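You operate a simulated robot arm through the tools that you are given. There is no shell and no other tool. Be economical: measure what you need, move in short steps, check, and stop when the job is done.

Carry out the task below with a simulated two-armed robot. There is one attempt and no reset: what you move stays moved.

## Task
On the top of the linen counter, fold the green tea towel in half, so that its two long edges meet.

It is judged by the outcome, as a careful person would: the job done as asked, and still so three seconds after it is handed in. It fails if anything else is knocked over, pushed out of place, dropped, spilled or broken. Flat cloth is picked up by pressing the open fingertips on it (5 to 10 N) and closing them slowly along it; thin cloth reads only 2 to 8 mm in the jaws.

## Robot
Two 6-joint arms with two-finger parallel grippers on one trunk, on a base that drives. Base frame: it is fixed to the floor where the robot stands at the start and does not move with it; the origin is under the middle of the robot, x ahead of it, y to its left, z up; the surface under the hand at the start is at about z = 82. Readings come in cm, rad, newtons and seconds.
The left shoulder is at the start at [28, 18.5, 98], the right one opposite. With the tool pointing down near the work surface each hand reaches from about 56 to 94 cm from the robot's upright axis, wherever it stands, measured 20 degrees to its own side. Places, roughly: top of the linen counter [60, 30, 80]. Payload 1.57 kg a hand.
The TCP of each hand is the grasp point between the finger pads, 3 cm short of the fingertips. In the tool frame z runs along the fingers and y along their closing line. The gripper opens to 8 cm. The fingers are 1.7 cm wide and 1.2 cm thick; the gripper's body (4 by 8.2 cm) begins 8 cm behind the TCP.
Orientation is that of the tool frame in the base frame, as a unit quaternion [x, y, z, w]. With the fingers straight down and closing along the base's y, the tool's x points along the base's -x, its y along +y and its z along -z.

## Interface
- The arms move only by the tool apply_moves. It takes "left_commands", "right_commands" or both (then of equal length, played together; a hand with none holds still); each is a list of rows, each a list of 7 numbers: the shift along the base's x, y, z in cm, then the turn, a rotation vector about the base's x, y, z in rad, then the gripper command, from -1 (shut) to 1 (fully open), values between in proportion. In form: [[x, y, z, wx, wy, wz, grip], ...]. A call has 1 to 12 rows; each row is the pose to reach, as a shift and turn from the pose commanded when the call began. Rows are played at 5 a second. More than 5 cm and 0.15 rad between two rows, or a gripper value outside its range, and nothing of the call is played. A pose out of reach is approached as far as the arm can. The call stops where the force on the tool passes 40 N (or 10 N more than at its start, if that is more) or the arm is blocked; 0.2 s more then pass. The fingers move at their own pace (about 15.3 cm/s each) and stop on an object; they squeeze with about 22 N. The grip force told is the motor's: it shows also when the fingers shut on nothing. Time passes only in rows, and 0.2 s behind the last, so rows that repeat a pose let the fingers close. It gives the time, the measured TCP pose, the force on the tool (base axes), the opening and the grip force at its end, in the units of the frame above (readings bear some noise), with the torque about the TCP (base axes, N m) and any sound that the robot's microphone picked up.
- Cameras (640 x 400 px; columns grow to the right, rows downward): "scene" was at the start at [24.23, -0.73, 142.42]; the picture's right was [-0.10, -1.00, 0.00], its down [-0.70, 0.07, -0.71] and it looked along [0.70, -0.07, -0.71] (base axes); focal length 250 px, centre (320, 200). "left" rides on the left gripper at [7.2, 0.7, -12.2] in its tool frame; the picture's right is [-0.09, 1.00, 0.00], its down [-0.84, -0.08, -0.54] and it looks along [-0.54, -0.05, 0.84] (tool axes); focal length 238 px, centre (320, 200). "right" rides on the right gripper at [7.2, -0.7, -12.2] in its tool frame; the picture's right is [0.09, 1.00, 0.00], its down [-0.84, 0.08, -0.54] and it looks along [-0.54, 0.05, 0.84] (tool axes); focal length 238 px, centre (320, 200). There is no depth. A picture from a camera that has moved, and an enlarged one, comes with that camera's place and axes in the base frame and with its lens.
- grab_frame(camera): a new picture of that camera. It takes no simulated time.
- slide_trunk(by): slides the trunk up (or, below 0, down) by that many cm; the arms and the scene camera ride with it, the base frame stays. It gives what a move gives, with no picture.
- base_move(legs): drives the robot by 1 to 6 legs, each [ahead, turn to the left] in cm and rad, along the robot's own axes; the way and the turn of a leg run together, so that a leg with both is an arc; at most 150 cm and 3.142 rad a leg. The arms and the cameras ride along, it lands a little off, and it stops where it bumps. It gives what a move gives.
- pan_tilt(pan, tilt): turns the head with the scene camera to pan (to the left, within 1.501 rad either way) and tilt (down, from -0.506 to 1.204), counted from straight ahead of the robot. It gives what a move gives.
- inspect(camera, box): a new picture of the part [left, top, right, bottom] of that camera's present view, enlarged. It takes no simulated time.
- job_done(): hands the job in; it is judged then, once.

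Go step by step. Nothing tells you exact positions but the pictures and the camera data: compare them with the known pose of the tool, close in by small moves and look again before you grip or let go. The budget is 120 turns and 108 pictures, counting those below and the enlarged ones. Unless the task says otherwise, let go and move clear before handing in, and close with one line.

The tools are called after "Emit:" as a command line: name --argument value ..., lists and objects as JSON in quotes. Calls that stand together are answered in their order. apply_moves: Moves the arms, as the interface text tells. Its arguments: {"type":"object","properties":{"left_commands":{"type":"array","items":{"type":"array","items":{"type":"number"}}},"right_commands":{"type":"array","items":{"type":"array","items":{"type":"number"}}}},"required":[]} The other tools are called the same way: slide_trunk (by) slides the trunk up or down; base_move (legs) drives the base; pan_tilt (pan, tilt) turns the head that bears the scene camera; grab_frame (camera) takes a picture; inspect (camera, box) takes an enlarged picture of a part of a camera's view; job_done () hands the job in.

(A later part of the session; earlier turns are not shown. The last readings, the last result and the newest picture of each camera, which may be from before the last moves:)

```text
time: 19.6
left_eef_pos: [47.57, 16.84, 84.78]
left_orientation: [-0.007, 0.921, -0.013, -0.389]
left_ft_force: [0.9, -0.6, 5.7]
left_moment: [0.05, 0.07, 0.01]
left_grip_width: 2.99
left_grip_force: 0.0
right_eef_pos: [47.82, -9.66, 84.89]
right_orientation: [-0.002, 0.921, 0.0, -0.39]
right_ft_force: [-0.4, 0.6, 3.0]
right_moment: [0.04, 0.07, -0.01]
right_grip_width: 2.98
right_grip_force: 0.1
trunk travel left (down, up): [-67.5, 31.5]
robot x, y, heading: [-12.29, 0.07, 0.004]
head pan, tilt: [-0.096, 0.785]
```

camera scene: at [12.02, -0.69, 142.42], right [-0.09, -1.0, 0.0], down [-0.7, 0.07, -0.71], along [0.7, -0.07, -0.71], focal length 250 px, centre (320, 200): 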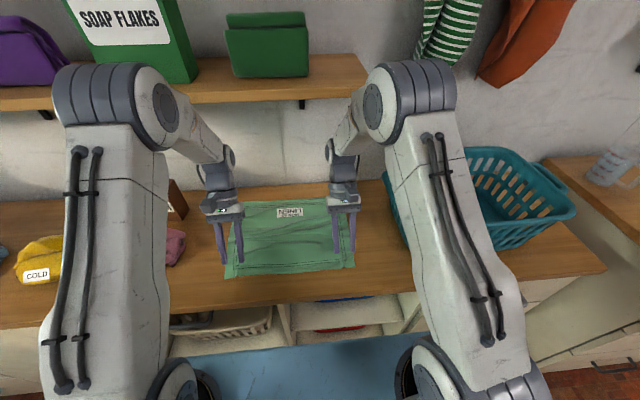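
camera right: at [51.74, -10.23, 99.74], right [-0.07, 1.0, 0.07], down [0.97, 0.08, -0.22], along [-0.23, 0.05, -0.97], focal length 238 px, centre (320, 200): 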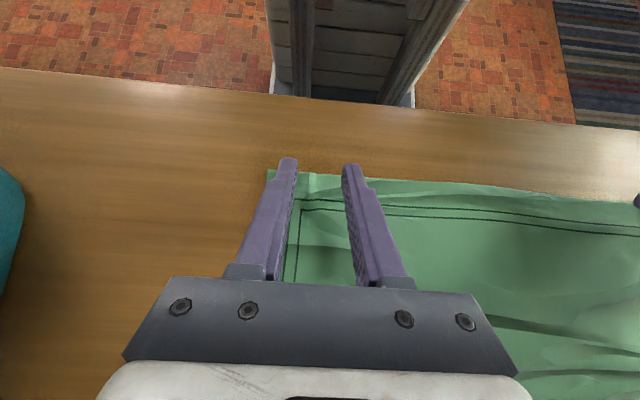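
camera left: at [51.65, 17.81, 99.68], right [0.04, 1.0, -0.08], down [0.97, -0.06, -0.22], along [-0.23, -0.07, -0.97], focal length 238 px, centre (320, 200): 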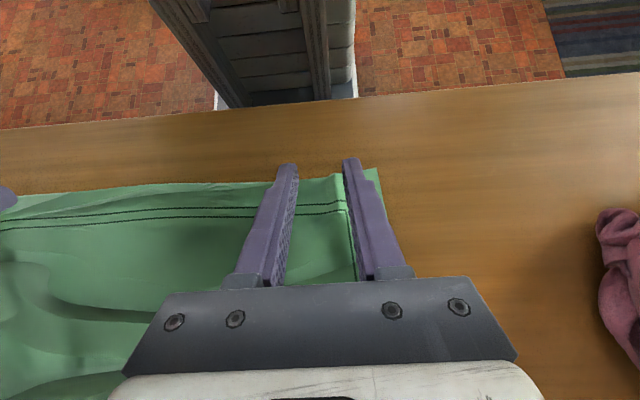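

Contact on both (5.7 N and 3 N). I'll add a touch and close slowly.

Emit:
apply_moves --left_commands '[[0, 0, -0.04, 0, 0, 0, -0.25], [0, 0, -0.04, 0, 0, 0, -0.35], [0, 0, -0.04, 0, 0, 0, -0.45], [0, 0, -0.04, 0, 0, 0, -0.55], [0, 0, -0.04, 0, 0, 0, -0.65], [0, 0, -0.04, 0, 0, 0, -0.75], [0, 0, -0.04, 0, 0, 0, -0.85], [0, 0, -0.04, 0, 0, 0, -0.93], [0, 0, -0.04, 0, 0, 0, -1], [0, 0, -0.04, 0, 0, 0, -1]]' --right_commands '[[0, 0, -0.08, 0, 0, 0, -0.25], [0, 0, -0.08, 0, 0, 0, -0.35], [0, 0, -0.08, 0, 0, 0, -0.45], [0, 0, -0.08, 0, 0, 0, -0.55], [0, 0, -0.08, 0, 0, 0, -0.65], [0, 0, -0.08, 0, 0, 0, -0.75], [0, 0, -0.08, 0, 0, 0, -0.85], [0, 0, -0.08, 0, 0, 0, -0.93], [0, 0, -0.08, 0, 0, 0, -1], [0, 0, -0.08, 0, 0, 0, -1]]'

Emit:
grab_frame --camera "left"

Emit:
grab_frame --camera "right"

```text
time: 21.8
left_eef_pos: [47.6, 16.76, 84.68]
left_orientation: [-0.006, 0.921, -0.012, -0.389]
left_ft_force: [0.2, -1.1, 11.6]
left_moment: [-0.02, 0.18, 0.02]
left_grip_width: 0.2
left_grip_force: 21.8
right_eef_pos: [47.82, -9.69, 84.85]
right_orientation: [-0.001, 0.921, 0.001, -0.389]
right_ft_force: [-0.1, 0.8, 3.7]
right_moment: [0.02, 0.02, 0.01]
right_grip_width: 0.2
right_grip_force: 21.8
trunk travel left (down, up): [-67.5, 31.5]
robot x, y, heading: [-12.23, -0.2, 0.001]
head pan, tilt: [-0.096, 0.785]
```

```text
71 pictures are left
camera left: at [51.25, 17.77, 98.38], right [0.04, 1.0, -0.08], down [0.97, -0.06, -0.22], along [-0.22, -0.07, -0.97], focal length 238 px, centre (320, 200)
```

left: 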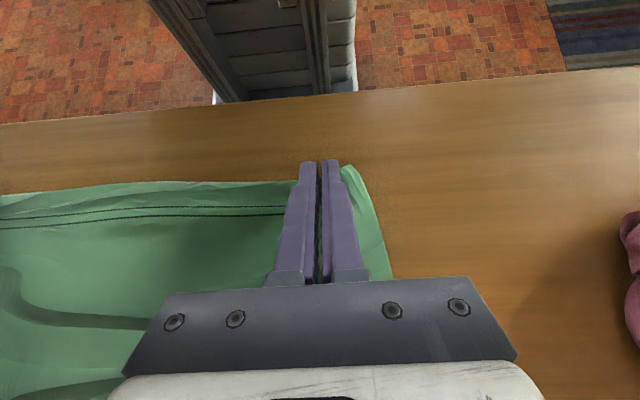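

```text
70 pictures are left
camera right: at [51.43, -10.27, 98.51], right [-0.07, 1.0, 0.07], down [0.97, 0.08, -0.22], along [-0.23, 0.05, -0.97], focal length 238 px, centre (320, 200)
```

right: 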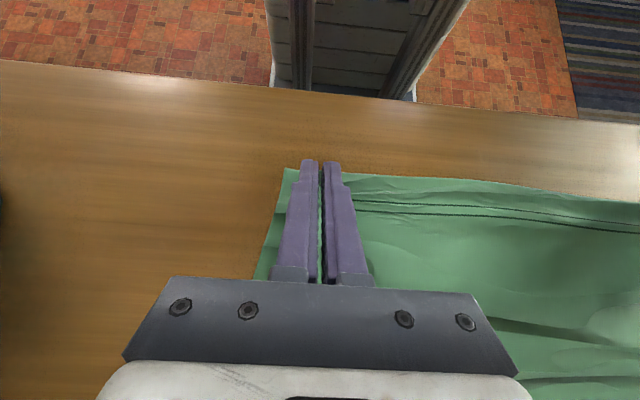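

Both corners are gripped. Now the arc again, lower and with more turn-over of the fingers; first half.

Emit:
apply_moves --left_commands '[[0, 0, 1.0, 0, 0, 0, -1], [0.11, 0, 2.41, 0, -0.1, 0, -1], [0.95, 0, 4.67, 0, -0.2, 0, -1], [2.47, 0, 6.64, 0, -0.3, 0, -1], [4.58, 0, 8.21, 0, -0.4, 0, -1], [7.09, 0, 9.3, 0, -0.5, 0, -1], [9.9, 0, 9.84, 0, -0.6, 0, -1], [12.8, 0, 9.8, 0, -0.7, 0, -1]]' --right_commands '[[0, 0, 1.0, 0, 0, 0, -1], [0.11, 0, 2.41, 0, -0.1, 0, -1], [0.95, 0, 4.67, 0, -0.2, 0, -1], [2.47, 0, 6.64, 0, -0.3, 0, -1], [4.58, 0, 8.21, 0, -0.4, 0, -1], [7.09, 0, 9.3, 0, -0.5, 0, -1], [9.9, 0, 9.84, 0, -0.6, 0, -1], [12.8, 0, 9.8, 0, -0.7, 0, -1]]'

Emit:
inspect --camera "scene" --box '[200, 140, 380, 250]'

Emit:
grab_frame --camera "left"

Emit:
grab_frame --camera "right"

```text
time: 23.6
left_eef_pos: [58.3, 16.87, 93.72]
left_orientation: [-0.003, 0.998, -0.014, -0.068]
left_ft_force: [-0.3, -2.7, -0.3]
left_moment: [-0.08, 0.01, -0.02]
left_grip_width: 0.19
left_grip_force: 21.8
right_eef_pos: [58.88, -9.92, 93.36]
right_orientation: [0.001, 0.998, -0.003, -0.066]
right_ft_force: [-0.5, 3.7, -0.5]
right_moment: [0.1, 0.03, 0.02]
right_grip_width: 0.22
right_grip_force: 21.8
trunk travel left (down, up): [-67.5, 31.5]
robot x, y, heading: [-12.23, 0.01, 0.003]
head pan, tilt: [-0.096, 0.785]
```

```text
3.56 times, centred on (290, 195) of scene
camera zoom: at [11.02, -0.76, 142.19], right [-0.09, -1.0, 0.0], down [-0.7, 0.07, -0.71], along [0.71, -0.07, -0.7], focal length 890 px, centre (427, 218)
```

zoom: 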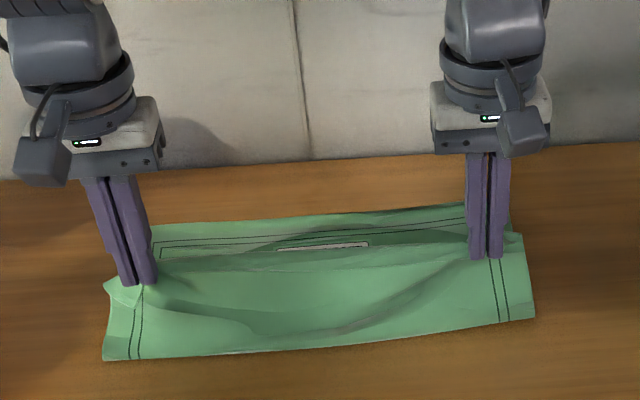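

```text
68 pictures are left
camera left: at [52.81, 17.83, 106.54], right [0.08, 1.0, -0.04], down [0.9, -0.06, 0.43], along [0.42, -0.07, -0.9], focal length 238 px, centre (320, 200)
```

left: 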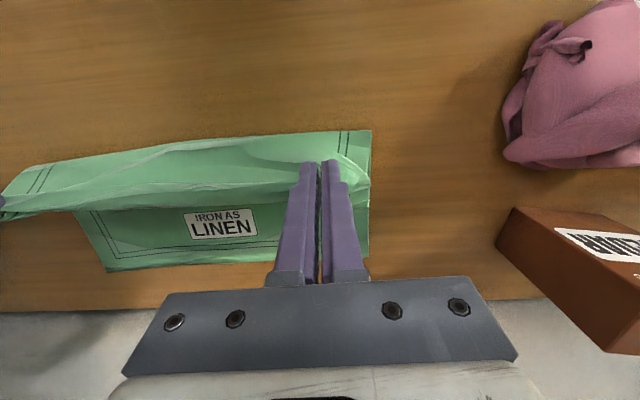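

```text
67 pictures are left
camera right: at [53.2, -10.42, 106.32], right [-0.09, 1.0, 0.01], down [0.9, 0.08, 0.43], along [0.42, 0.04, -0.91], focal length 238 px, centre (320, 200)
```

right: 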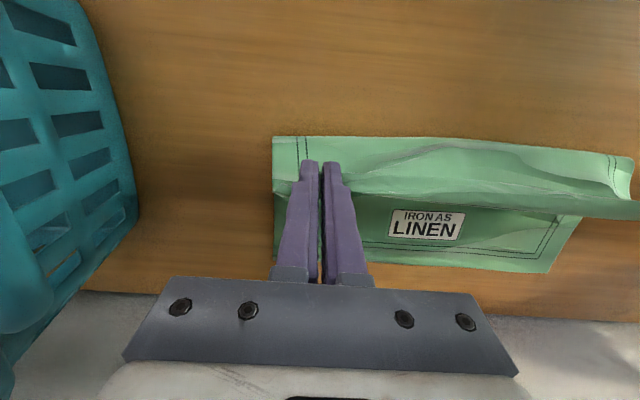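

The fold sits nicely around x = 58–59 this time, though the hands lag about 2 cm and the scene camera shifted slightly. I'll hold for a moment and re-read.

Emit:
apply_moves --left_commands '[[0, 0, 0, 0, 0, 0, -1], [0, 0, 0, 0, 0, 0, -1]]' --right_commands '[[0, 0, 0, 0, 0, 0, -1], [0, 0, 0, 0, 0, 0, -1]]'

Emit:
grab_frame --camera "scene"

```text
time: 24.2
left_eef_pos: [58.0, 16.79, 93.58]
left_orientation: [-0.004, 0.997, -0.015, -0.072]
left_ft_force: [-0.5, -3.3, 0.3]
left_moment: [-0.15, -0.02, -0.01]
left_grip_width: 0.18
left_grip_force: 21.8
right_eef_pos: [58.42, -9.9, 93.3]
right_orientation: [0.0, 0.997, -0.004, -0.071]
right_ft_force: [0.1, 4.8, 0.0]
right_moment: [0.14, -0.02, -0.01]
right_grip_width: 0.23
right_grip_force: 21.7
trunk travel left (down, up): [-67.5, 31.5]
robot x, y, heading: [-11.97, -0.15, 0.002]
head pan, tilt: [-0.096, 0.785]
```

```text
66 pictures are left
camera scene: at [11.11, -0.77, 142.39], right [-0.09, -1.0, 0.0], down [-0.7, 0.07, -0.71], along [0.71, -0.07, -0.7], focal length 250 px, centre (320, 200)
```

scene: 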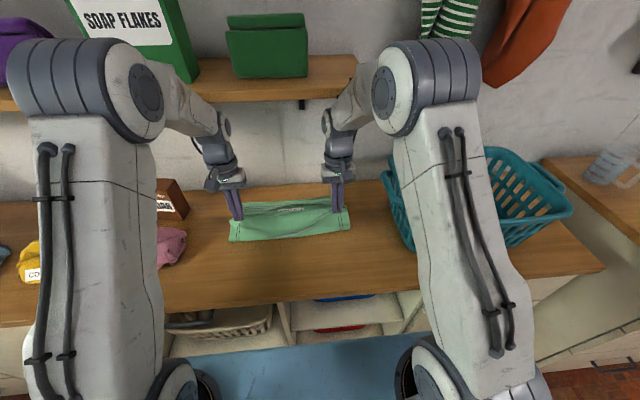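

The commanded pose isn't reached and the robot is pushed back slightly. A wrist is probably touching the shelf's front edge, so I'll back off: slightly back, down, and with more forward tilt.

Emit:
apply_moves --left_commands '[[-2.0, 0, -0.8, 0, 0, 0, -1], [-3.2, 0, -1.6, 0, -0.1, 0, -1], [-3.4, 0, -2.2, 0, -0.2, 0, -1], [-3.4, 0, -2.2, 0, -0.3, 0, -1]]' --right_commands '[[-2.0, 0, -0.8, 0, 0, 0, -1], [-3.2, 0, -1.6, 0, -0.1, 0, -1], [-3.4, 0, -2.2, 0, -0.2, 0, -1], [-3.4, 0, -2.2, 0, -0.3, 0, -1]]'

Emit:
grab_frame --camera "scene"

```text
time: 25.2
left_eef_pos: [57.11, 16.64, 92.39]
left_orientation: [0.0, 0.995, -0.014, 0.102]
left_ft_force: [0.6, -0.8, -0.5]
left_moment: [0.03, 0.04, 0.03]
left_grip_width: 0.16
left_grip_force: 21.9
right_eef_pos: [57.29, -9.57, 92.33]
right_orientation: [-0.002, 0.995, 0.0, 0.101]
right_ft_force: [0.4, 1.1, 0.8]
right_moment: [0.04, 0.01, 0.0]
right_grip_width: 0.21
right_grip_force: 22.2
trunk travel left (down, up): [-67.5, 31.5]
robot x, y, heading: [-12.19, -0.28, 0.002]
head pan, tilt: [-0.096, 0.785]
```

```text
65 pictures are left
camera scene: at [12.03, -0.7, 142.45], right [-0.09, -1.0, 0.0], down [-0.7, 0.07, -0.71], along [0.7, -0.07, -0.71], focal length 250 px, centre (320, 200)
```

scene: 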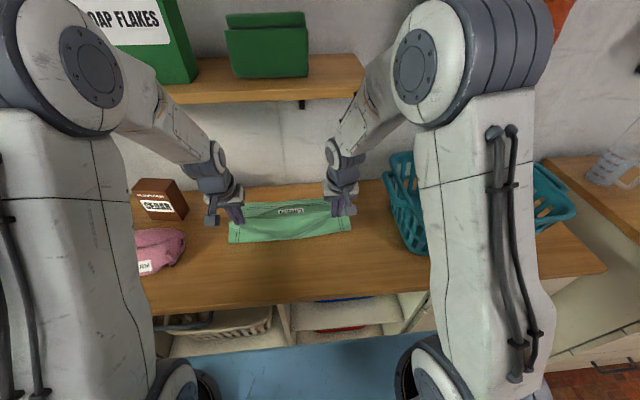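

Clear again; the shelf items are undisturbed. I'll continue the second half lower, with moderate forward tilt.

Emit:
apply_moves --left_commands '[[2.75, 0, -0.1, 0, -0.08, 0, -1], [5.6, 0, -0.8, 0, -0.14, 0, -1], [8.3, 0, -2.1, 0, -0.18, 0, -1], [10.7, 0, -3.75, 0, -0.22, 0, -1], [12.3, 0, -5.5, 0, -0.25, 0, -1]]' --right_commands '[[2.75, 0, -0.1, 0, -0.08, 0, -1], [5.6, 0, -0.8, 0, -0.14, 0, -1], [8.2, 0, -2.1, 0, -0.18, 0, -1], [10.6, 0, -3.75, 0, -0.22, 0, -1], [12.1, 0, -5.5, 0, -0.25, 0, -1]]'

Emit:
inspect --camera "scene" --box '[200, 140, 380, 250]'

Emit:
grab_frame --camera "left"

Emit:
grab_frame --camera "right"

```text
time: 26.4
left_eef_pos: [69.19, 16.72, 87.05]
left_orientation: [0.002, 0.974, -0.013, 0.224]
left_ft_force: [0.6, -1.5, 0.3]
left_moment: [-0.03, 0.03, 0.01]
left_grip_width: 0.16
left_grip_force: 22.2
right_eef_pos: [69.21, -9.79, 86.76]
right_orientation: [-0.001, 0.975, 0.0, 0.223]
right_ft_force: [-0.2, 1.1, 0.6]
right_moment: [0.03, 0.0, 0.0]
right_grip_width: 0.19
right_grip_force: 22.3
trunk travel left (down, up): [-67.5, 31.5]
robot x, y, heading: [-12.3, 0.15, -0.0]
head pan, tilt: [-0.096, 0.785]
```

```text
3.56 times, centred on (290, 195) of scene
camera zoom: at [11.96, -0.7, 142.43], right [-0.09, -1.0, 0.0], down [-0.7, 0.07, -0.71], along [0.7, -0.07, -0.71], focal length 890 px, centre (427, 218)
```

zoom: 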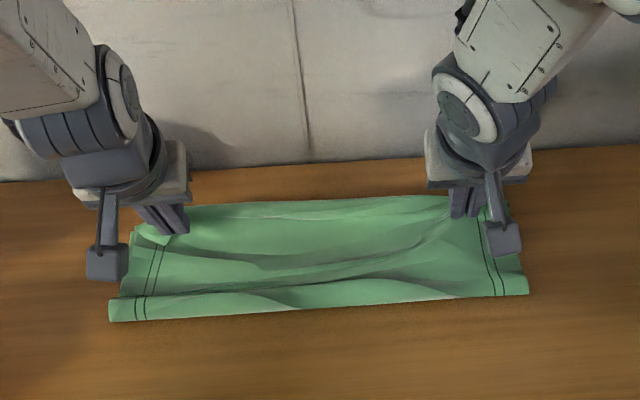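

```text
63 pictures are left
camera left: at [57.45, 17.69, 94.72], right [0.09, 1.0, 0.01], down [0.52, -0.06, 0.86], along [0.85, -0.07, -0.52], focal length 238 px, centre (320, 200)
```

left: 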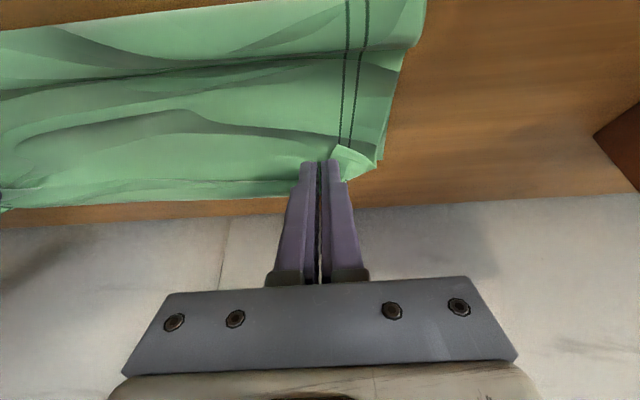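

```text
62 pictures are left
camera right: at [57.33, -10.37, 94.62], right [-0.08, 1.0, -0.04], down [0.52, 0.08, 0.85], along [0.85, 0.05, -0.52], focal length 238 px, centre (320, 200)
```

right: 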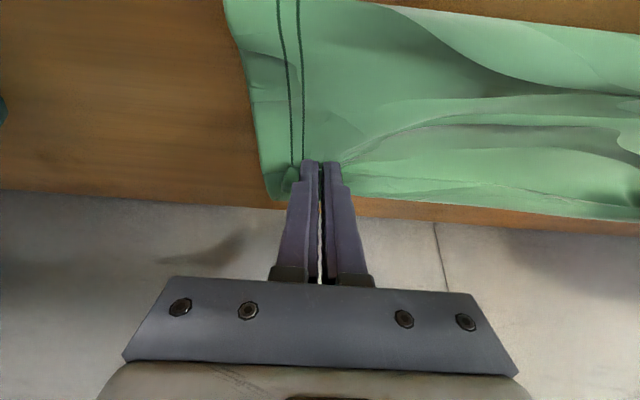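

Good: lower far corner is unmoved at about x = 73. I'll set the hem down at the far edge.

Emit:
apply_moves --left_commands '[[0.6, 0.2, -0.7, 0, 0, 0, -1], [1.2, 0.4, -1.4, 0, 0, 0, -1], [1.2, 0.4, -1.8, 0, 0, 0, -1]]' --right_commands '[[0.6, -0.2, -0.6, 0, 0, 0, -1], [1.2, -0.4, -1.2, 0, 0, 0, -1], [1.2, -0.4, -1.6, 0, 0, 0, -1]]'

Emit:
inspect --camera "left" --box '[160, 50, 440, 225]'

Emit:
inspect --camera "right" --box '[200, 50, 480, 225]'

```text
time: 27.2
left_eef_pos: [70.43, 17.16, 85.28]
left_orientation: [0.002, 0.974, -0.015, 0.225]
left_ft_force: [-2.4, -8.4, 8.4]
left_moment: [-0.07, 0.03, -0.1]
left_grip_width: 0.16
left_grip_force: 21.9
right_eef_pos: [70.56, -9.98, 85.18]
right_orientation: [-0.002, 0.975, 0.0, 0.224]
right_ft_force: [-0.3, 6.8, 1.7]
right_moment: [0.16, -0.02, 0.16]
right_grip_width: 0.24
right_grip_force: 22.2
trunk travel left (down, up): [-67.5, 31.5]
robot x, y, heading: [-12.43, 0.16, 0.006]
head pan, tilt: [-0.096, 0.785]
```

```text
2.29 times, centred on (300, 138) of left
camera zoom: at [58.65, 18.08, 92.95], right [0.09, 1.0, 0.01], down [0.51, -0.06, 0.86], along [0.85, -0.07, -0.52], focal length 545 px, centre (366, 343)
```

zoom: 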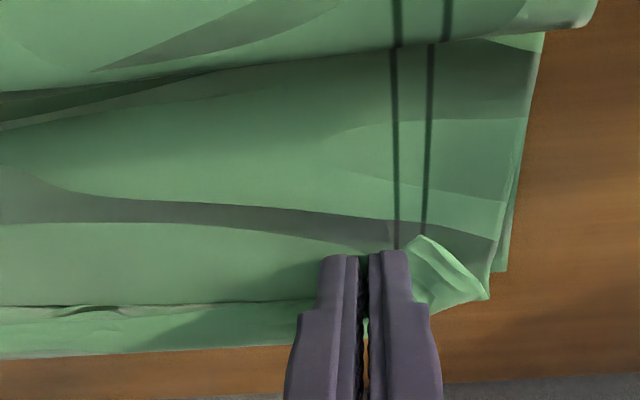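

```text
2.29 times, centred on (340, 138) of right
camera zoom: at [58.69, -10.7, 93.11], right [-0.09, 1.0, -0.04], down [0.52, 0.08, 0.85], along [0.85, 0.05, -0.52], focal length 545 px, centre (274, 343)
```

zoom: 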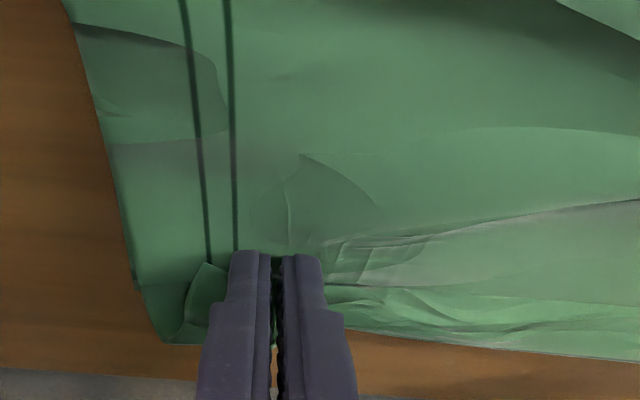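

Hem is at the far edge. I'll open slowly and withdraw up and back.

Emit:
apply_moves --left_commands '[[0, 0, 0.1, 0, 0, 0, -0.8], [0, 0, 0.1, 0, 0, 0, -0.6], [0, 0, 0.1, 0, 0, 0, -0.4], [0, 0, 0.1, 0, 0, 0, -0.2], [0, 0, 0.1, 0, 0, 0, 0], [-0.8, 0, 1.7, 0, 0, 0, 0], [-2, 0, 4, 0, 0, 0, 0], [-4, 0, 7, 0, 0, 0, 0], [-7, 0, 9, 0, 0, 0, 0], [-11, 0, 10, 0, 0, 0, 0]]' --right_commands '[[0, 0, 0.1, 0, 0, 0, -0.8], [0, 0, 0.1, 0, 0, 0, -0.6], [0, 0, 0.1, 0, 0, 0, -0.4], [0, 0, 0.1, 0, 0, 0, -0.2], [0, 0, 0.1, 0, 0, 0, 0], [-0.8, 0, 1.7, 0, 0, 0, 0], [-2, 0, 4, 0, 0, 0, 0], [-4, 0, 7, 0, 0, 0, 0], [-7, 0, 9, 0, 0, 0, 0], [-11, 0, 10, 0, 0, 0, 0]]'

Emit:
inspect --camera "scene" --box '[200, 140, 380, 250]'

Emit:
grab_frame --camera "left"

Emit:
grab_frame --camera "right"

```text
time: 29.4
left_eef_pos: [59.39, 17.2, 95.23]
left_orientation: [0.002, 0.975, -0.014, 0.224]
left_ft_force: [0.8, -0.5, -0.4]
left_moment: [0.0, -0.04, -0.05]
left_grip_width: 3.99
left_grip_force: 0.1
right_eef_pos: [59.32, -10.1, 95.28]
right_orientation: [-0.001, 0.975, 0.0, 0.222]
right_ft_force: [-0.4, -0.1, -1.1]
right_moment: [0.01, 0.0, -0.02]
right_grip_width: 3.99
right_grip_force: 0.1
trunk travel left (down, up): [-67.5, 31.5]
robot x, y, heading: [-12.22, 0.02, 0.005]
head pan, tilt: [-0.096, 0.785]
```

```text
3.56 times, centred on (290, 195) of scene
camera zoom: at [12.07, -0.7, 142.41], right [-0.09, -1.0, 0.0], down [-0.7, 0.07, -0.71], along [0.7, -0.07, -0.71], focal length 890 px, centre (427, 218)
```

zoom: 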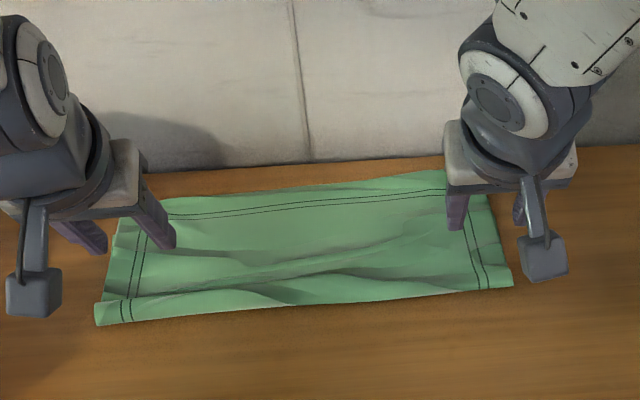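

```text
58 pictures are left
camera left: at [47.68, 18.16, 103.01], right [0.09, 1.0, 0.01], down [0.52, -0.06, 0.85], along [0.85, -0.07, -0.52], focal length 238 px, centre (320, 200)
```

left: 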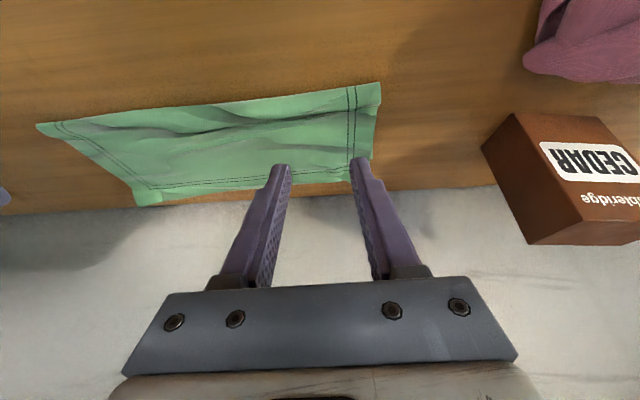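

```text
57 pictures are left
camera right: at [47.51, -10.74, 103.22], right [-0.08, 1.0, -0.04], down [0.52, 0.08, 0.85], along [0.85, 0.05, -0.52], focal length 238 px, centre (320, 200)
```

right: 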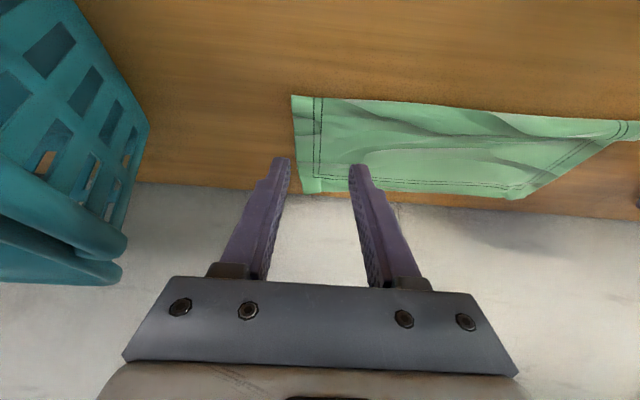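

The hem sprang out flat, but the upper edge now overshoots the lower one by a few cm. I'll move the hands clear to measure.

Emit:
apply_moves --left_commands '[[-4, 1.5, 1.5, 0, 0.12, 0, 0], [-8, 3, 3, 0, 0.24, 0, 0], [-12, 4.5, 5, 0, 0.36, 0, 0], [-14, 6, 7, 0, 0.45, 0, 0]]' --right_commands '[[-4, -0.5, 1.5, 0, 0.12, 0, 0], [-8, -1, 3, 0, 0.24, 0, 0], [-12, -1.5, 5, 0, 0.36, 0, 0], [-14, -2, 7, 0, 0.45, 0, 0]]'

Emit:
inspect --camera "scene" --box '[200, 140, 380, 250]'

Emit:
grab_frame --camera "left"

Emit:
grab_frame --camera "right"

```text
time: 30.4
left_eef_pos: [45.5, 22.75, 102.45]
left_orientation: [-0.001, 1.0, -0.014, 0.0]
left_ft_force: [0.5, 0.0, 0.7]
left_moment: [-0.01, 0.02, 0.01]
left_grip_width: 4.0
left_grip_force: 0.1
right_eef_pos: [45.43, -12.02, 102.02]
right_orientation: [0.0, 1.0, 0.0, -0.002]
right_ft_force: [-0.1, -0.2, -0.5]
right_moment: [0.02, 0.05, 0.0]
right_grip_width: 3.99
right_grip_force: 0.0
trunk travel left (down, up): [-67.5, 31.5]
robot x, y, heading: [-12.34, -0.01, 0.004]
head pan, tilt: [-0.096, 0.785]
```

```text
3.56 times, centred on (290, 195) of scene
camera zoom: at [12.0, -0.71, 142.42], right [-0.09, -1.0, 0.0], down [-0.7, 0.07, -0.71], along [0.7, -0.07, -0.71], focal length 890 px, centre (427, 218)
```

zoom: 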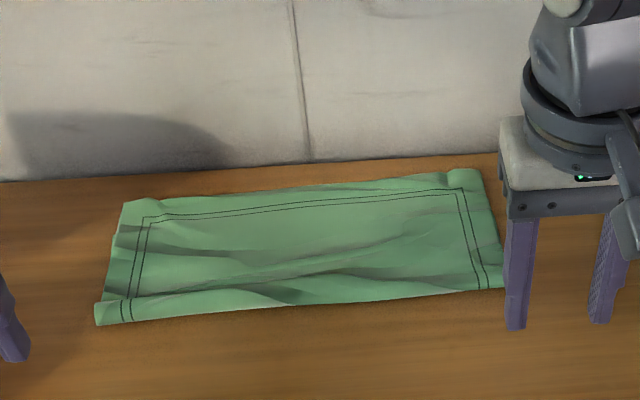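

```text
55 pictures are left
camera left: at [38.25, 23.8, 114.52], right [0.09, 1.0, -0.03], down [0.84, -0.06, 0.54], along [0.54, -0.07, -0.84], focal length 238 px, centre (320, 200)
```

left: 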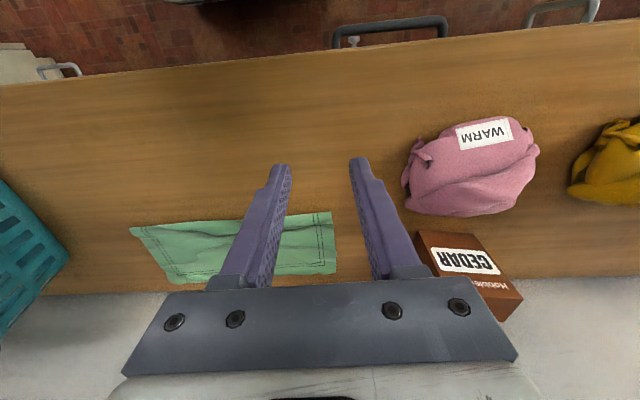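

```text
54 pictures are left
camera right: at [38.16, -12.61, 114.18], right [-0.09, 1.0, 0.0], down [0.84, 0.08, 0.54], along [0.54, 0.05, -0.84], focal length 238 px, centre (320, 200)
```

right: 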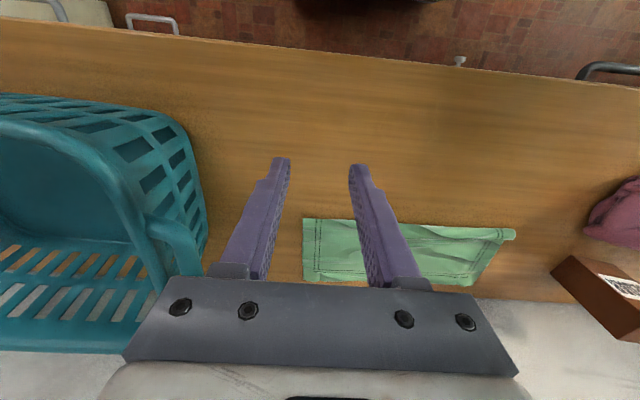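

The upper hem is at x ≈ 76.3 (left) and 78.1 (right), while the lower edge is around 73 and the fold near 61.5–62. I'll regrasp just the overhanging upper hem at the far side, where it lies clear of the lower layer, and re-lay it a little shorter.

Emit:
apply_moves --left_commands '[[2, -1, -4, 0, 0, 0, -0.25], [4.5, -2, -8, 0, -0.05, 0, -0.25], [8.5, -2.5, -10, 0, -0.1, 0, -0.25], [12.5, -3, -11, 0, -0.15, 0, -0.25], [16.5, -3.5, -11.5, 0, -0.2, 0, -0.25], [20.5, -3.7, -12, 0, -0.25, 0, -0.25], [24.3, -3.7, -12.2, 0, -0.3, 0, -0.25], [27.5, -3.7, -12.4, 0, -0.35, 0, -0.25]]' --right_commands '[[2, 1, -4, 0, 0, 0, -0.25], [4.5, 2, -8, 0, -0.05, 0, -0.25], [8.5, 2.5, -10, 0, -0.1, 0, -0.25], [12.5, 3, -11, 0, -0.15, 0, -0.25], [16.5, 3.1, -11.5, 0, -0.2, 0, -0.25], [20.7, 3.1, -11.8, 0, -0.25, 0, -0.25], [24.8, 3.1, -12, 0, -0.3, 0, -0.25], [28.6, 3.1, -12, 0, -0.35, 0, -0.25]]'

Emit:
grab_frame --camera "scene"

Emit:
grab_frame --camera "left"

Emit:
grab_frame --camera "right"

```text
time: 32.2
left_eef_pos: [72.95, 19.82, 89.56]
left_orientation: [0.002, 0.985, -0.014, 0.175]
left_ft_force: [-0.6, -0.6, -0.6]
left_moment: [-0.01, 0.01, 0.02]
left_grip_width: 2.99
left_grip_force: 0.0
right_eef_pos: [74.07, -9.04, 90.57]
right_orientation: [-0.001, 0.985, -0.001, 0.175]
right_ft_force: [0.3, 0.2, 0.0]
right_moment: [-0.01, -0.02, 0.01]
right_grip_width: 3.0
right_grip_force: 0.0
trunk travel left (down, up): [-67.5, 31.5]
robot x, y, heading: [-12.61, -0.07, 0.003]
head pan, tilt: [-0.096, 0.785]
```

```text
53 pictures are left
camera scene: at [11.96, -0.7, 142.43], right [-0.09, -1.0, 0.0], down [-0.7, 0.07, -0.71], along [0.7, -0.07, -0.71], focal length 250 px, centre (320, 200)
```

scene: 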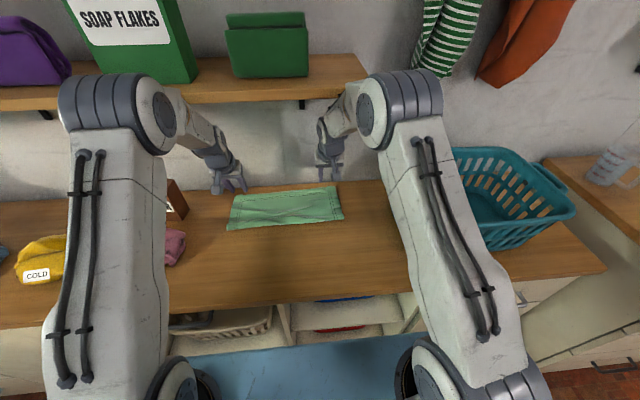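

```text
52 pictures are left
camera left: at [61.99, 20.71, 98.42], right [0.09, 1.0, 0.0], down [0.6, -0.06, 0.8], along [0.8, -0.07, -0.6], focal length 238 px, centre (320, 200)
```

left: 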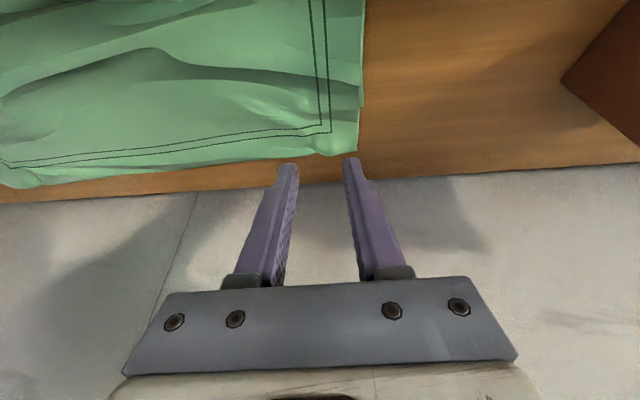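

```text
51 pictures are left
camera right: at [62.95, -9.59, 99.7], right [-0.09, 1.0, -0.03], down [0.6, 0.08, 0.8], along [0.8, 0.05, -0.6], focal length 238 px, centre (320, 200)
```

right: 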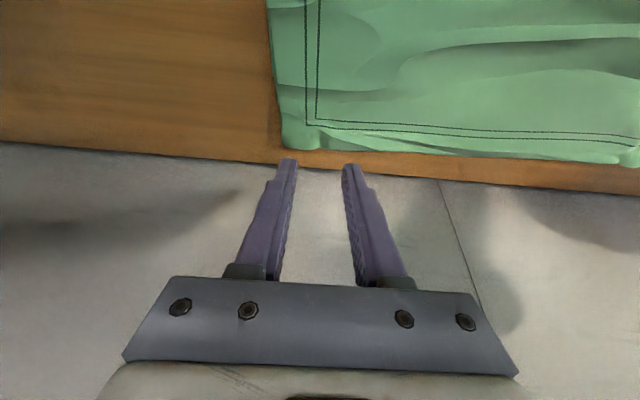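

The upper corners are at about (77, 22.8) and (78.4, -12.4), the lower at about x 72.5–73.5. I'll position over the upper hem corners and come down just above them.

Emit:
apply_moves --left_commands '[[1.5, -0.3, -1.2, 0, 0, 0, -0.25], [2.85, -0.5, -2.5, 0, 0, 0, -0.25], [2.85, -0.5, -3.4, 0, 0, 0, -0.25]]' --right_commands '[[1.5, 0, -1.5, 0, 0, 0, -0.25], [3, 0, -3, 0, 0, 0, -0.25], [3, 0, -4.3, 0, 0, 0, -0.25]]'

Emit:
grab_frame --camera "left"

Emit:
grab_frame --camera "right"

```text
time: 33.0
left_eef_pos: [75.84, 19.19, 86.29]
left_orientation: [0.002, 0.985, -0.015, 0.175]
left_ft_force: [0.2, -0.9, 0.1]
left_moment: [-0.01, 0.04, 0.02]
left_grip_width: 3.0
left_grip_force: 0.0
right_eef_pos: [76.96, -8.92, 86.08]
right_orientation: [-0.001, 0.985, 0.0, 0.174]
right_ft_force: [-0.7, 0.2, -0.4]
right_moment: [0.0, 0.02, -0.03]
right_grip_width: 3.01
right_grip_force: 0.0
trunk travel left (down, up): [-67.5, 31.5]
robot x, y, heading: [-12.11, -0.17, 0.004]
head pan, tilt: [-0.096, 0.785]
```

```text
50 pictures are left
camera left: at [64.89, 20.01, 95.12], right [0.09, 1.0, 0.0], down [0.6, -0.06, 0.8], along [0.8, -0.07, -0.6], focal length 238 px, centre (320, 200)
```

left: 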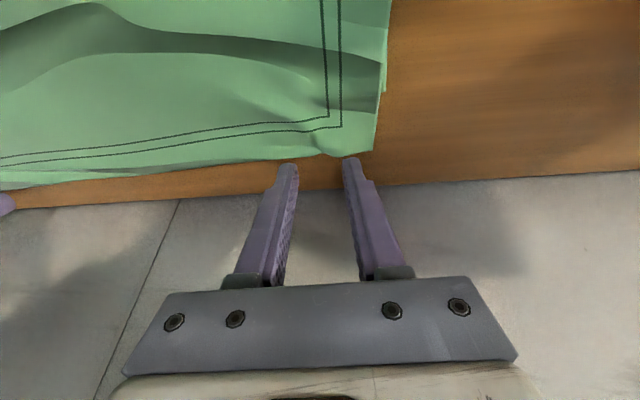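

```text
49 pictures are left
camera right: at [65.91, -9.6, 95.08], right [-0.09, 1.0, -0.03], down [0.6, 0.08, 0.8], along [0.8, 0.05, -0.6], focal length 238 px, centre (320, 200)
```

right: 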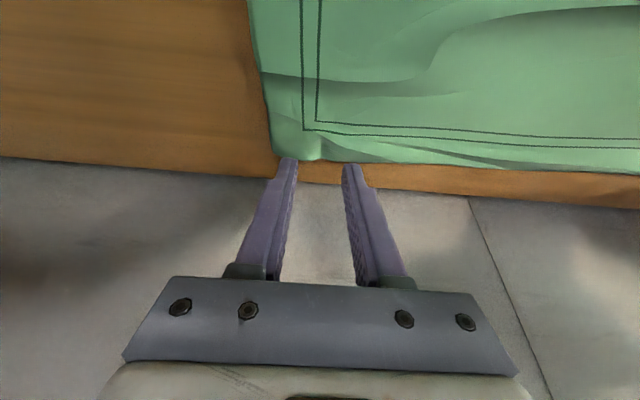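

Slightly back for margin, then press.

Emit:
apply_moves --left_commands '[[-0.6, -0.3, -0.4, 0, 0, 0, -0.25], [-0.6, -0.3, -0.8, 0, 0, 0, -0.25], [-0.6, -0.3, -1.0, 0, 0, 0, -0.25]]' --right_commands '[[-0.5, 0.2, -0.4, 0, 0, 0, -0.25], [-0.5, 0.2, -0.7, 0, 0, 0, -0.25], [-0.5, 0.2, -0.85, 0, 0, 0, -0.25]]'

Emit:
inspect --camera "left" --box '[220, 80, 420, 220]'

Emit:
inspect --camera "right" --box '[220, 80, 420, 220]'

```text
time: 33.8
left_eef_pos: [75.28, 18.8, 85.23]
left_orientation: [0.003, 0.985, -0.014, 0.174]
left_ft_force: [0.4, -0.5, 0.1]
left_moment: [-0.01, -0.01, 0.02]
left_grip_width: 2.96
left_grip_force: 0.0
right_eef_pos: [76.54, -8.85, 85.31]
right_orientation: [0.0, 0.985, 0.0, 0.175]
right_ft_force: [-2.4, 0.6, 8.2]
right_moment: [-0.03, 0.05, -0.02]
right_grip_width: 3.0
right_grip_force: 0.0
trunk travel left (down, up): [-67.5, 31.5]
robot x, y, heading: [-12.06, 0.14, 0.0]
head pan, tilt: [-0.096, 0.785]
```

```text
2.86 times, centred on (320, 150) of left
camera zoom: at [64.26, 19.74, 94.17], right [0.09, 1.0, 0.0], down [0.6, -0.06, 0.8], along [0.8, -0.07, -0.6], focal length 681 px, centre (320, 343)
```

zoom: 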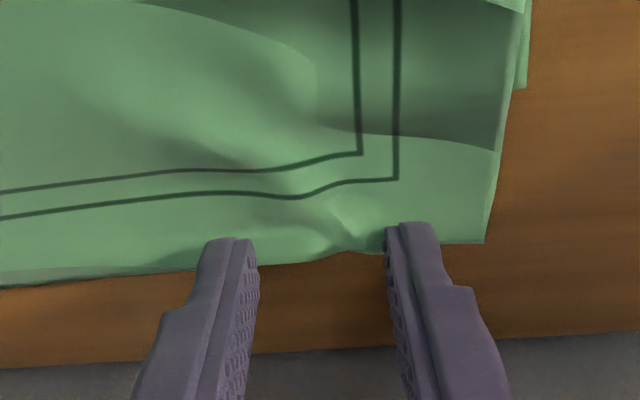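

```text
2.86 times, centred on (320, 150) of right
camera zoom: at [65.49, -9.4, 94.22], right [-0.09, 1.0, -0.03], down [0.6, 0.08, 0.8], along [0.8, 0.05, -0.6], focal length 681 px, centre (320, 343)
```

zoom: 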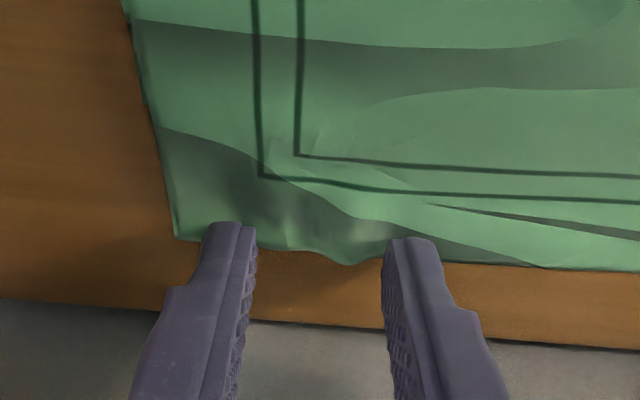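

Tips are on the hem; the right presses at 8 N, and the left needs a bit more.

Emit:
apply_moves --left_commands '[[-0.2, 0, -0.15, 0, 0, 0, -0.25], [-0.2, 0, -0.2, 0, 0, 0, -0.25]]'

```text
time: 34.4
left_eef_pos: [75.14, 18.74, 85.25]
left_orientation: [0.001, 0.984, -0.014, 0.176]
left_ft_force: [-0.4, 0.9, 7.2]
left_moment: [0.19, -0.01, 0.0]
left_grip_width: 3.07
left_grip_force: 0.8
right_eef_pos: [76.53, -8.71, 85.25]
right_orientation: [-0.001, 0.984, 0.0, 0.176]
right_ft_force: [0.7, 0.4, 10.9]
right_moment: [-0.08, -0.02, -0.02]
right_grip_width: 2.99
right_grip_force: 0.2
trunk travel left (down, up): [-67.5, 31.5]
robot x, y, heading: [-12.48, -0.32, 0.0]
head pan, tilt: [-0.096, 0.785]
```

Both press at 7–11 N; closing slowly.

Emit:
apply_moves --left_commands '[[0, 0, 0, 0, 0, 0, -0.35], [0, 0, 0, 0, 0, 0, -0.45], [0, 0, 0, 0, 0, 0, -0.55], [0, 0, 0, 0, 0, 0, -0.65], [0, 0, 0, 0, 0, 0, -0.75], [0, 0, 0, 0, 0, 0, -0.85], [0, 0, 0, 0, 0, 0, -0.93], [0, 0, 0, 0, 0, 0, -1], [0, 0, 0, 0, 0, 0, -1]]' --right_commands '[[0, 0, 0, 0, 0, 0, -0.35], [0, 0, 0, 0, 0, 0, -0.45], [0, 0, 0, 0, 0, 0, -0.55], [0, 0, 0, 0, 0, 0, -0.65], [0, 0, 0, 0, 0, 0, -0.75], [0, 0, 0, 0, 0, 0, -0.85], [0, 0, 0, 0, 0, 0, -0.93], [0, 0, 0, 0, 0, 0, -1], [0, 0, 0, 0, 0, 0, -1]]'

Emit:
inspect --camera "left" --box '[220, 80, 420, 220]'

Emit:
inspect --camera "right" --box '[220, 80, 420, 220]'

```text
time: 36.4
left_eef_pos: [75.19, 18.73, 85.26]
left_orientation: [0.003, 0.984, -0.015, 0.175]
left_ft_force: [0.2, -9.7, 9.1]
left_moment: [-0.24, -0.04, -0.03]
left_grip_width: 0.18
left_grip_force: 21.8
right_eef_pos: [76.42, -8.55, 85.2]
right_orientation: [0.0, 0.984, 0.0, 0.176]
right_ft_force: [-1.4, 10.2, 15.3]
right_moment: [0.3, -0.03, 0.06]
right_grip_width: 0.25
right_grip_force: 22.4
trunk travel left (down, up): [-67.5, 31.5]
robot x, y, heading: [-12.41, -0.07, 0.003]
head pan, tilt: [-0.096, 0.785]
```

```text
2.86 times, centred on (320, 150) of left
camera zoom: at [64.12, 19.62, 94.08], right [0.09, 1.0, 0.0], down [0.6, -0.06, 0.8], along [0.8, -0.07, -0.6], focal length 681 px, centre (320, 343)
```

zoom: 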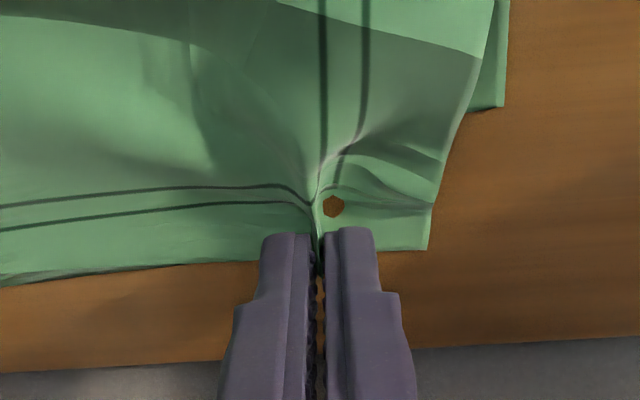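

```text
2.86 times, centred on (320, 150) of right
camera zoom: at [65.42, -9.34, 94.21], right [-0.09, 1.0, -0.03], down [0.6, 0.08, 0.8], along [0.8, 0.05, -0.6], focal length 681 px, centre (320, 343)
```

zoom: 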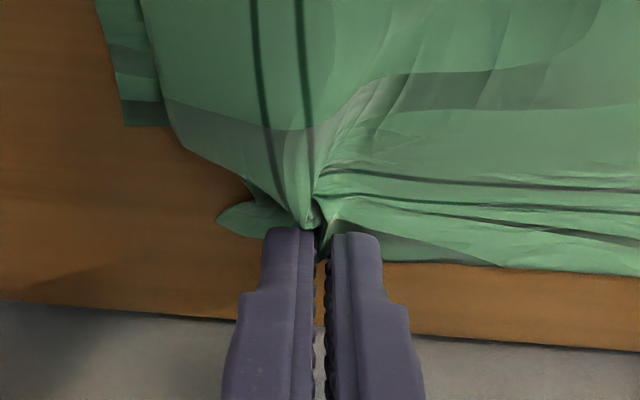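

Hem gripped on both sides, clear of the lower layer. I'll lift it back past vertical so the lower layer flattens, then look.

Emit:
apply_moves --left_commands '[[-0.5, -0.2, 1.2, 0, 0, 0, -1], [-2, -0.4, 3, 0, 0, 0, -1], [-4.5, -0.4, 5.2, 0, 0, 0, -1], [-7.5, -0.4, 7, 0, 0, 0, -1], [-10.5, -0.4, 8, 0, 0, 0, -1], [-13.5, -0.4, 8.3, 0, 0, 0, -1], [-16, -0.4, 8.3, 0, 0, 0, -1]]' --right_commands '[[-0.5, 0.2, 1.2, 0, 0, 0, -1], [-2, 0.4, 3, 0, 0, 0, -1], [-4.5, 0.4, 5.2, 0, 0, 0, -1], [-7.5, 0.4, 7, 0, 0, 0, -1], [-10.5, 0.4, 8, 0, 0, 0, -1], [-13.5, 0.4, 8.3, 0, 0, 0, -1], [-16, 0.4, 8.3, 0, 0, 0, -1]]'

Emit:
inspect --camera "scene" --box '[200, 140, 380, 250]'

Emit:
grab_frame --camera "left"

Emit:
grab_frame --camera "right"

```text
time: 38.0
left_eef_pos: [59.0, 18.3, 93.34]
left_orientation: [0.002, 0.985, -0.014, 0.175]
left_ft_force: [-0.5, -1.1, -0.1]
left_moment: [-0.03, 0.03, 0.0]
left_grip_width: 0.2
left_grip_force: 22.1
right_eef_pos: [60.47, -8.18, 93.17]
right_orientation: [-0.001, 0.985, 0.0, 0.173]
right_ft_force: [0.3, 1.2, -0.5]
right_moment: [0.03, 0.02, 0.0]
right_grip_width: 0.23
right_grip_force: 22.5
trunk travel left (down, up): [-67.5, 31.5]
robot x, y, heading: [-12.26, -0.12, 0.0]
head pan, tilt: [-0.096, 0.785]
```

```text
3.56 times, centred on (290, 195) of scene
camera zoom: at [12.03, -0.7, 142.42], right [-0.09, -1.0, 0.0], down [-0.7, 0.07, -0.71], along [0.7, -0.07, -0.71], focal length 890 px, centre (427, 218)
```

zoom: 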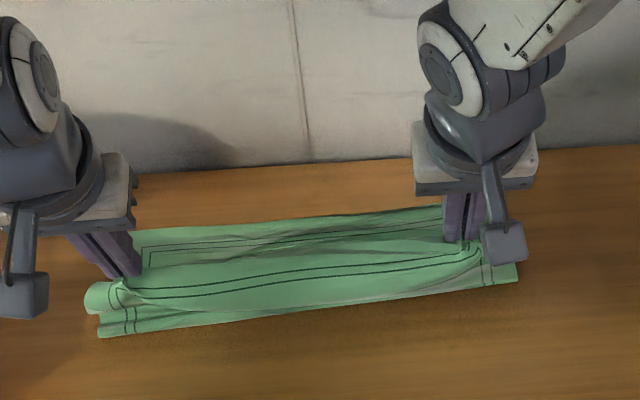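

```text
43 pictures are left
camera left: at [48.14, 19.26, 102.14], right [0.09, 1.0, 0.0], down [0.6, -0.06, 0.8], along [0.8, -0.07, -0.6], focal length 238 px, centre (320, 200)
```

left: 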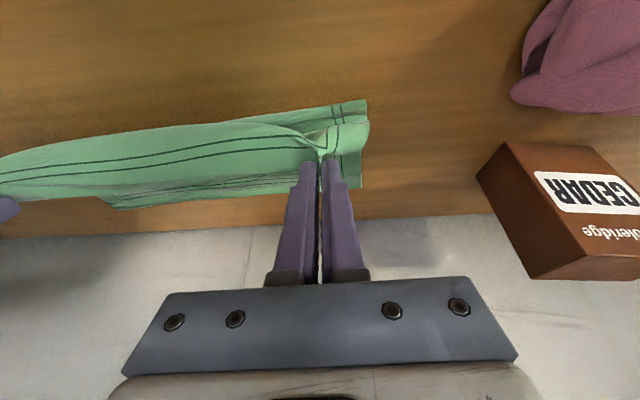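

```text
42 pictures are left
camera right: at [49.47, -8.77, 102.31], right [-0.09, 1.0, -0.03], down [0.6, 0.08, 0.8], along [0.79, 0.05, -0.6], focal length 238 px, centre (320, 200)
```

right: 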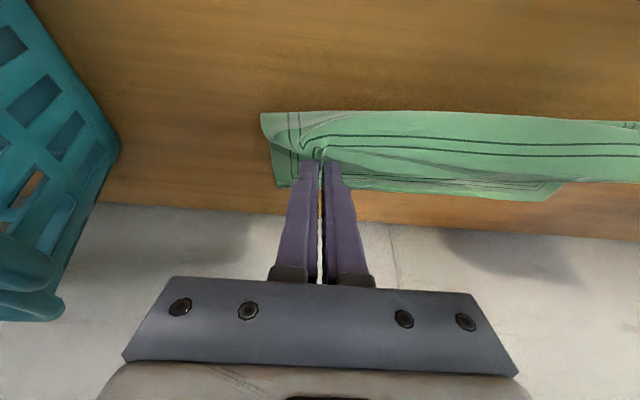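

The left fold is back at x ≈ 60, the right still ≈ 63. I'll bring the hands further back (the right more) so the lower layer lies flat out to the midline.

Emit:
apply_moves --left_commands '[[-1.5, 0, -0.3, 0, 0, 0, -1], [-3, 0, -0.8, 0, 0, 0, -1], [-4, 0, -1.5, 0, 0, 0, -1]]' --right_commands '[[-2.5, 0, -0.3, 0, 0, 0, -1], [-5, 0, -0.8, 0, 0, 0, -1], [-7, 0, -1.5, 0, 0, 0, -1]]'

Emit:
inspect --camera "scene" --box '[200, 140, 380, 250]'

```text
time: 38.8
left_eef_pos: [55.09, 18.34, 91.9]
left_orientation: [0.002, 0.985, -0.015, 0.174]
left_ft_force: [-0.9, -1.8, -0.3]
left_moment: [-0.04, 0.03, 0.03]
left_grip_width: 0.19
left_grip_force: 22.1
right_eef_pos: [53.68, -8.22, 92.03]
right_orientation: [0.0, 0.985, 0.0, 0.175]
right_ft_force: [-0.4, 1.3, 0.2]
right_moment: [0.02, 0.0, 0.01]
right_grip_width: 0.25
right_grip_force: 22.3
trunk travel left (down, up): [-67.5, 31.5]
robot x, y, heading: [-12.44, 0.1, 0.002]
head pan, tilt: [-0.096, 0.785]
```

```text
3.56 times, centred on (290, 195) of scene
camera zoom: at [12.0, -0.7, 142.42], right [-0.09, -1.0, 0.0], down [-0.7, 0.07, -0.71], along [0.7, -0.07, -0.71], focal length 890 px, centre (427, 218)
```

zoom: 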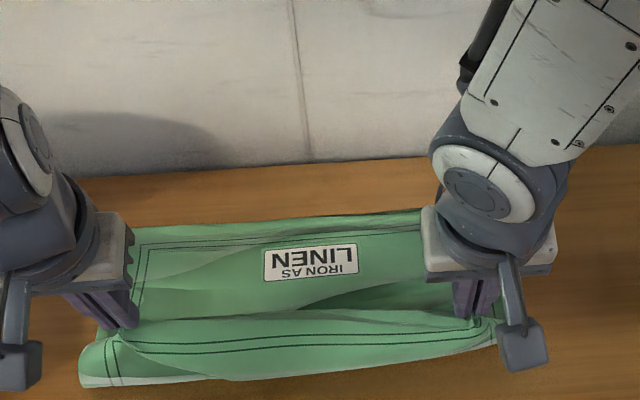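

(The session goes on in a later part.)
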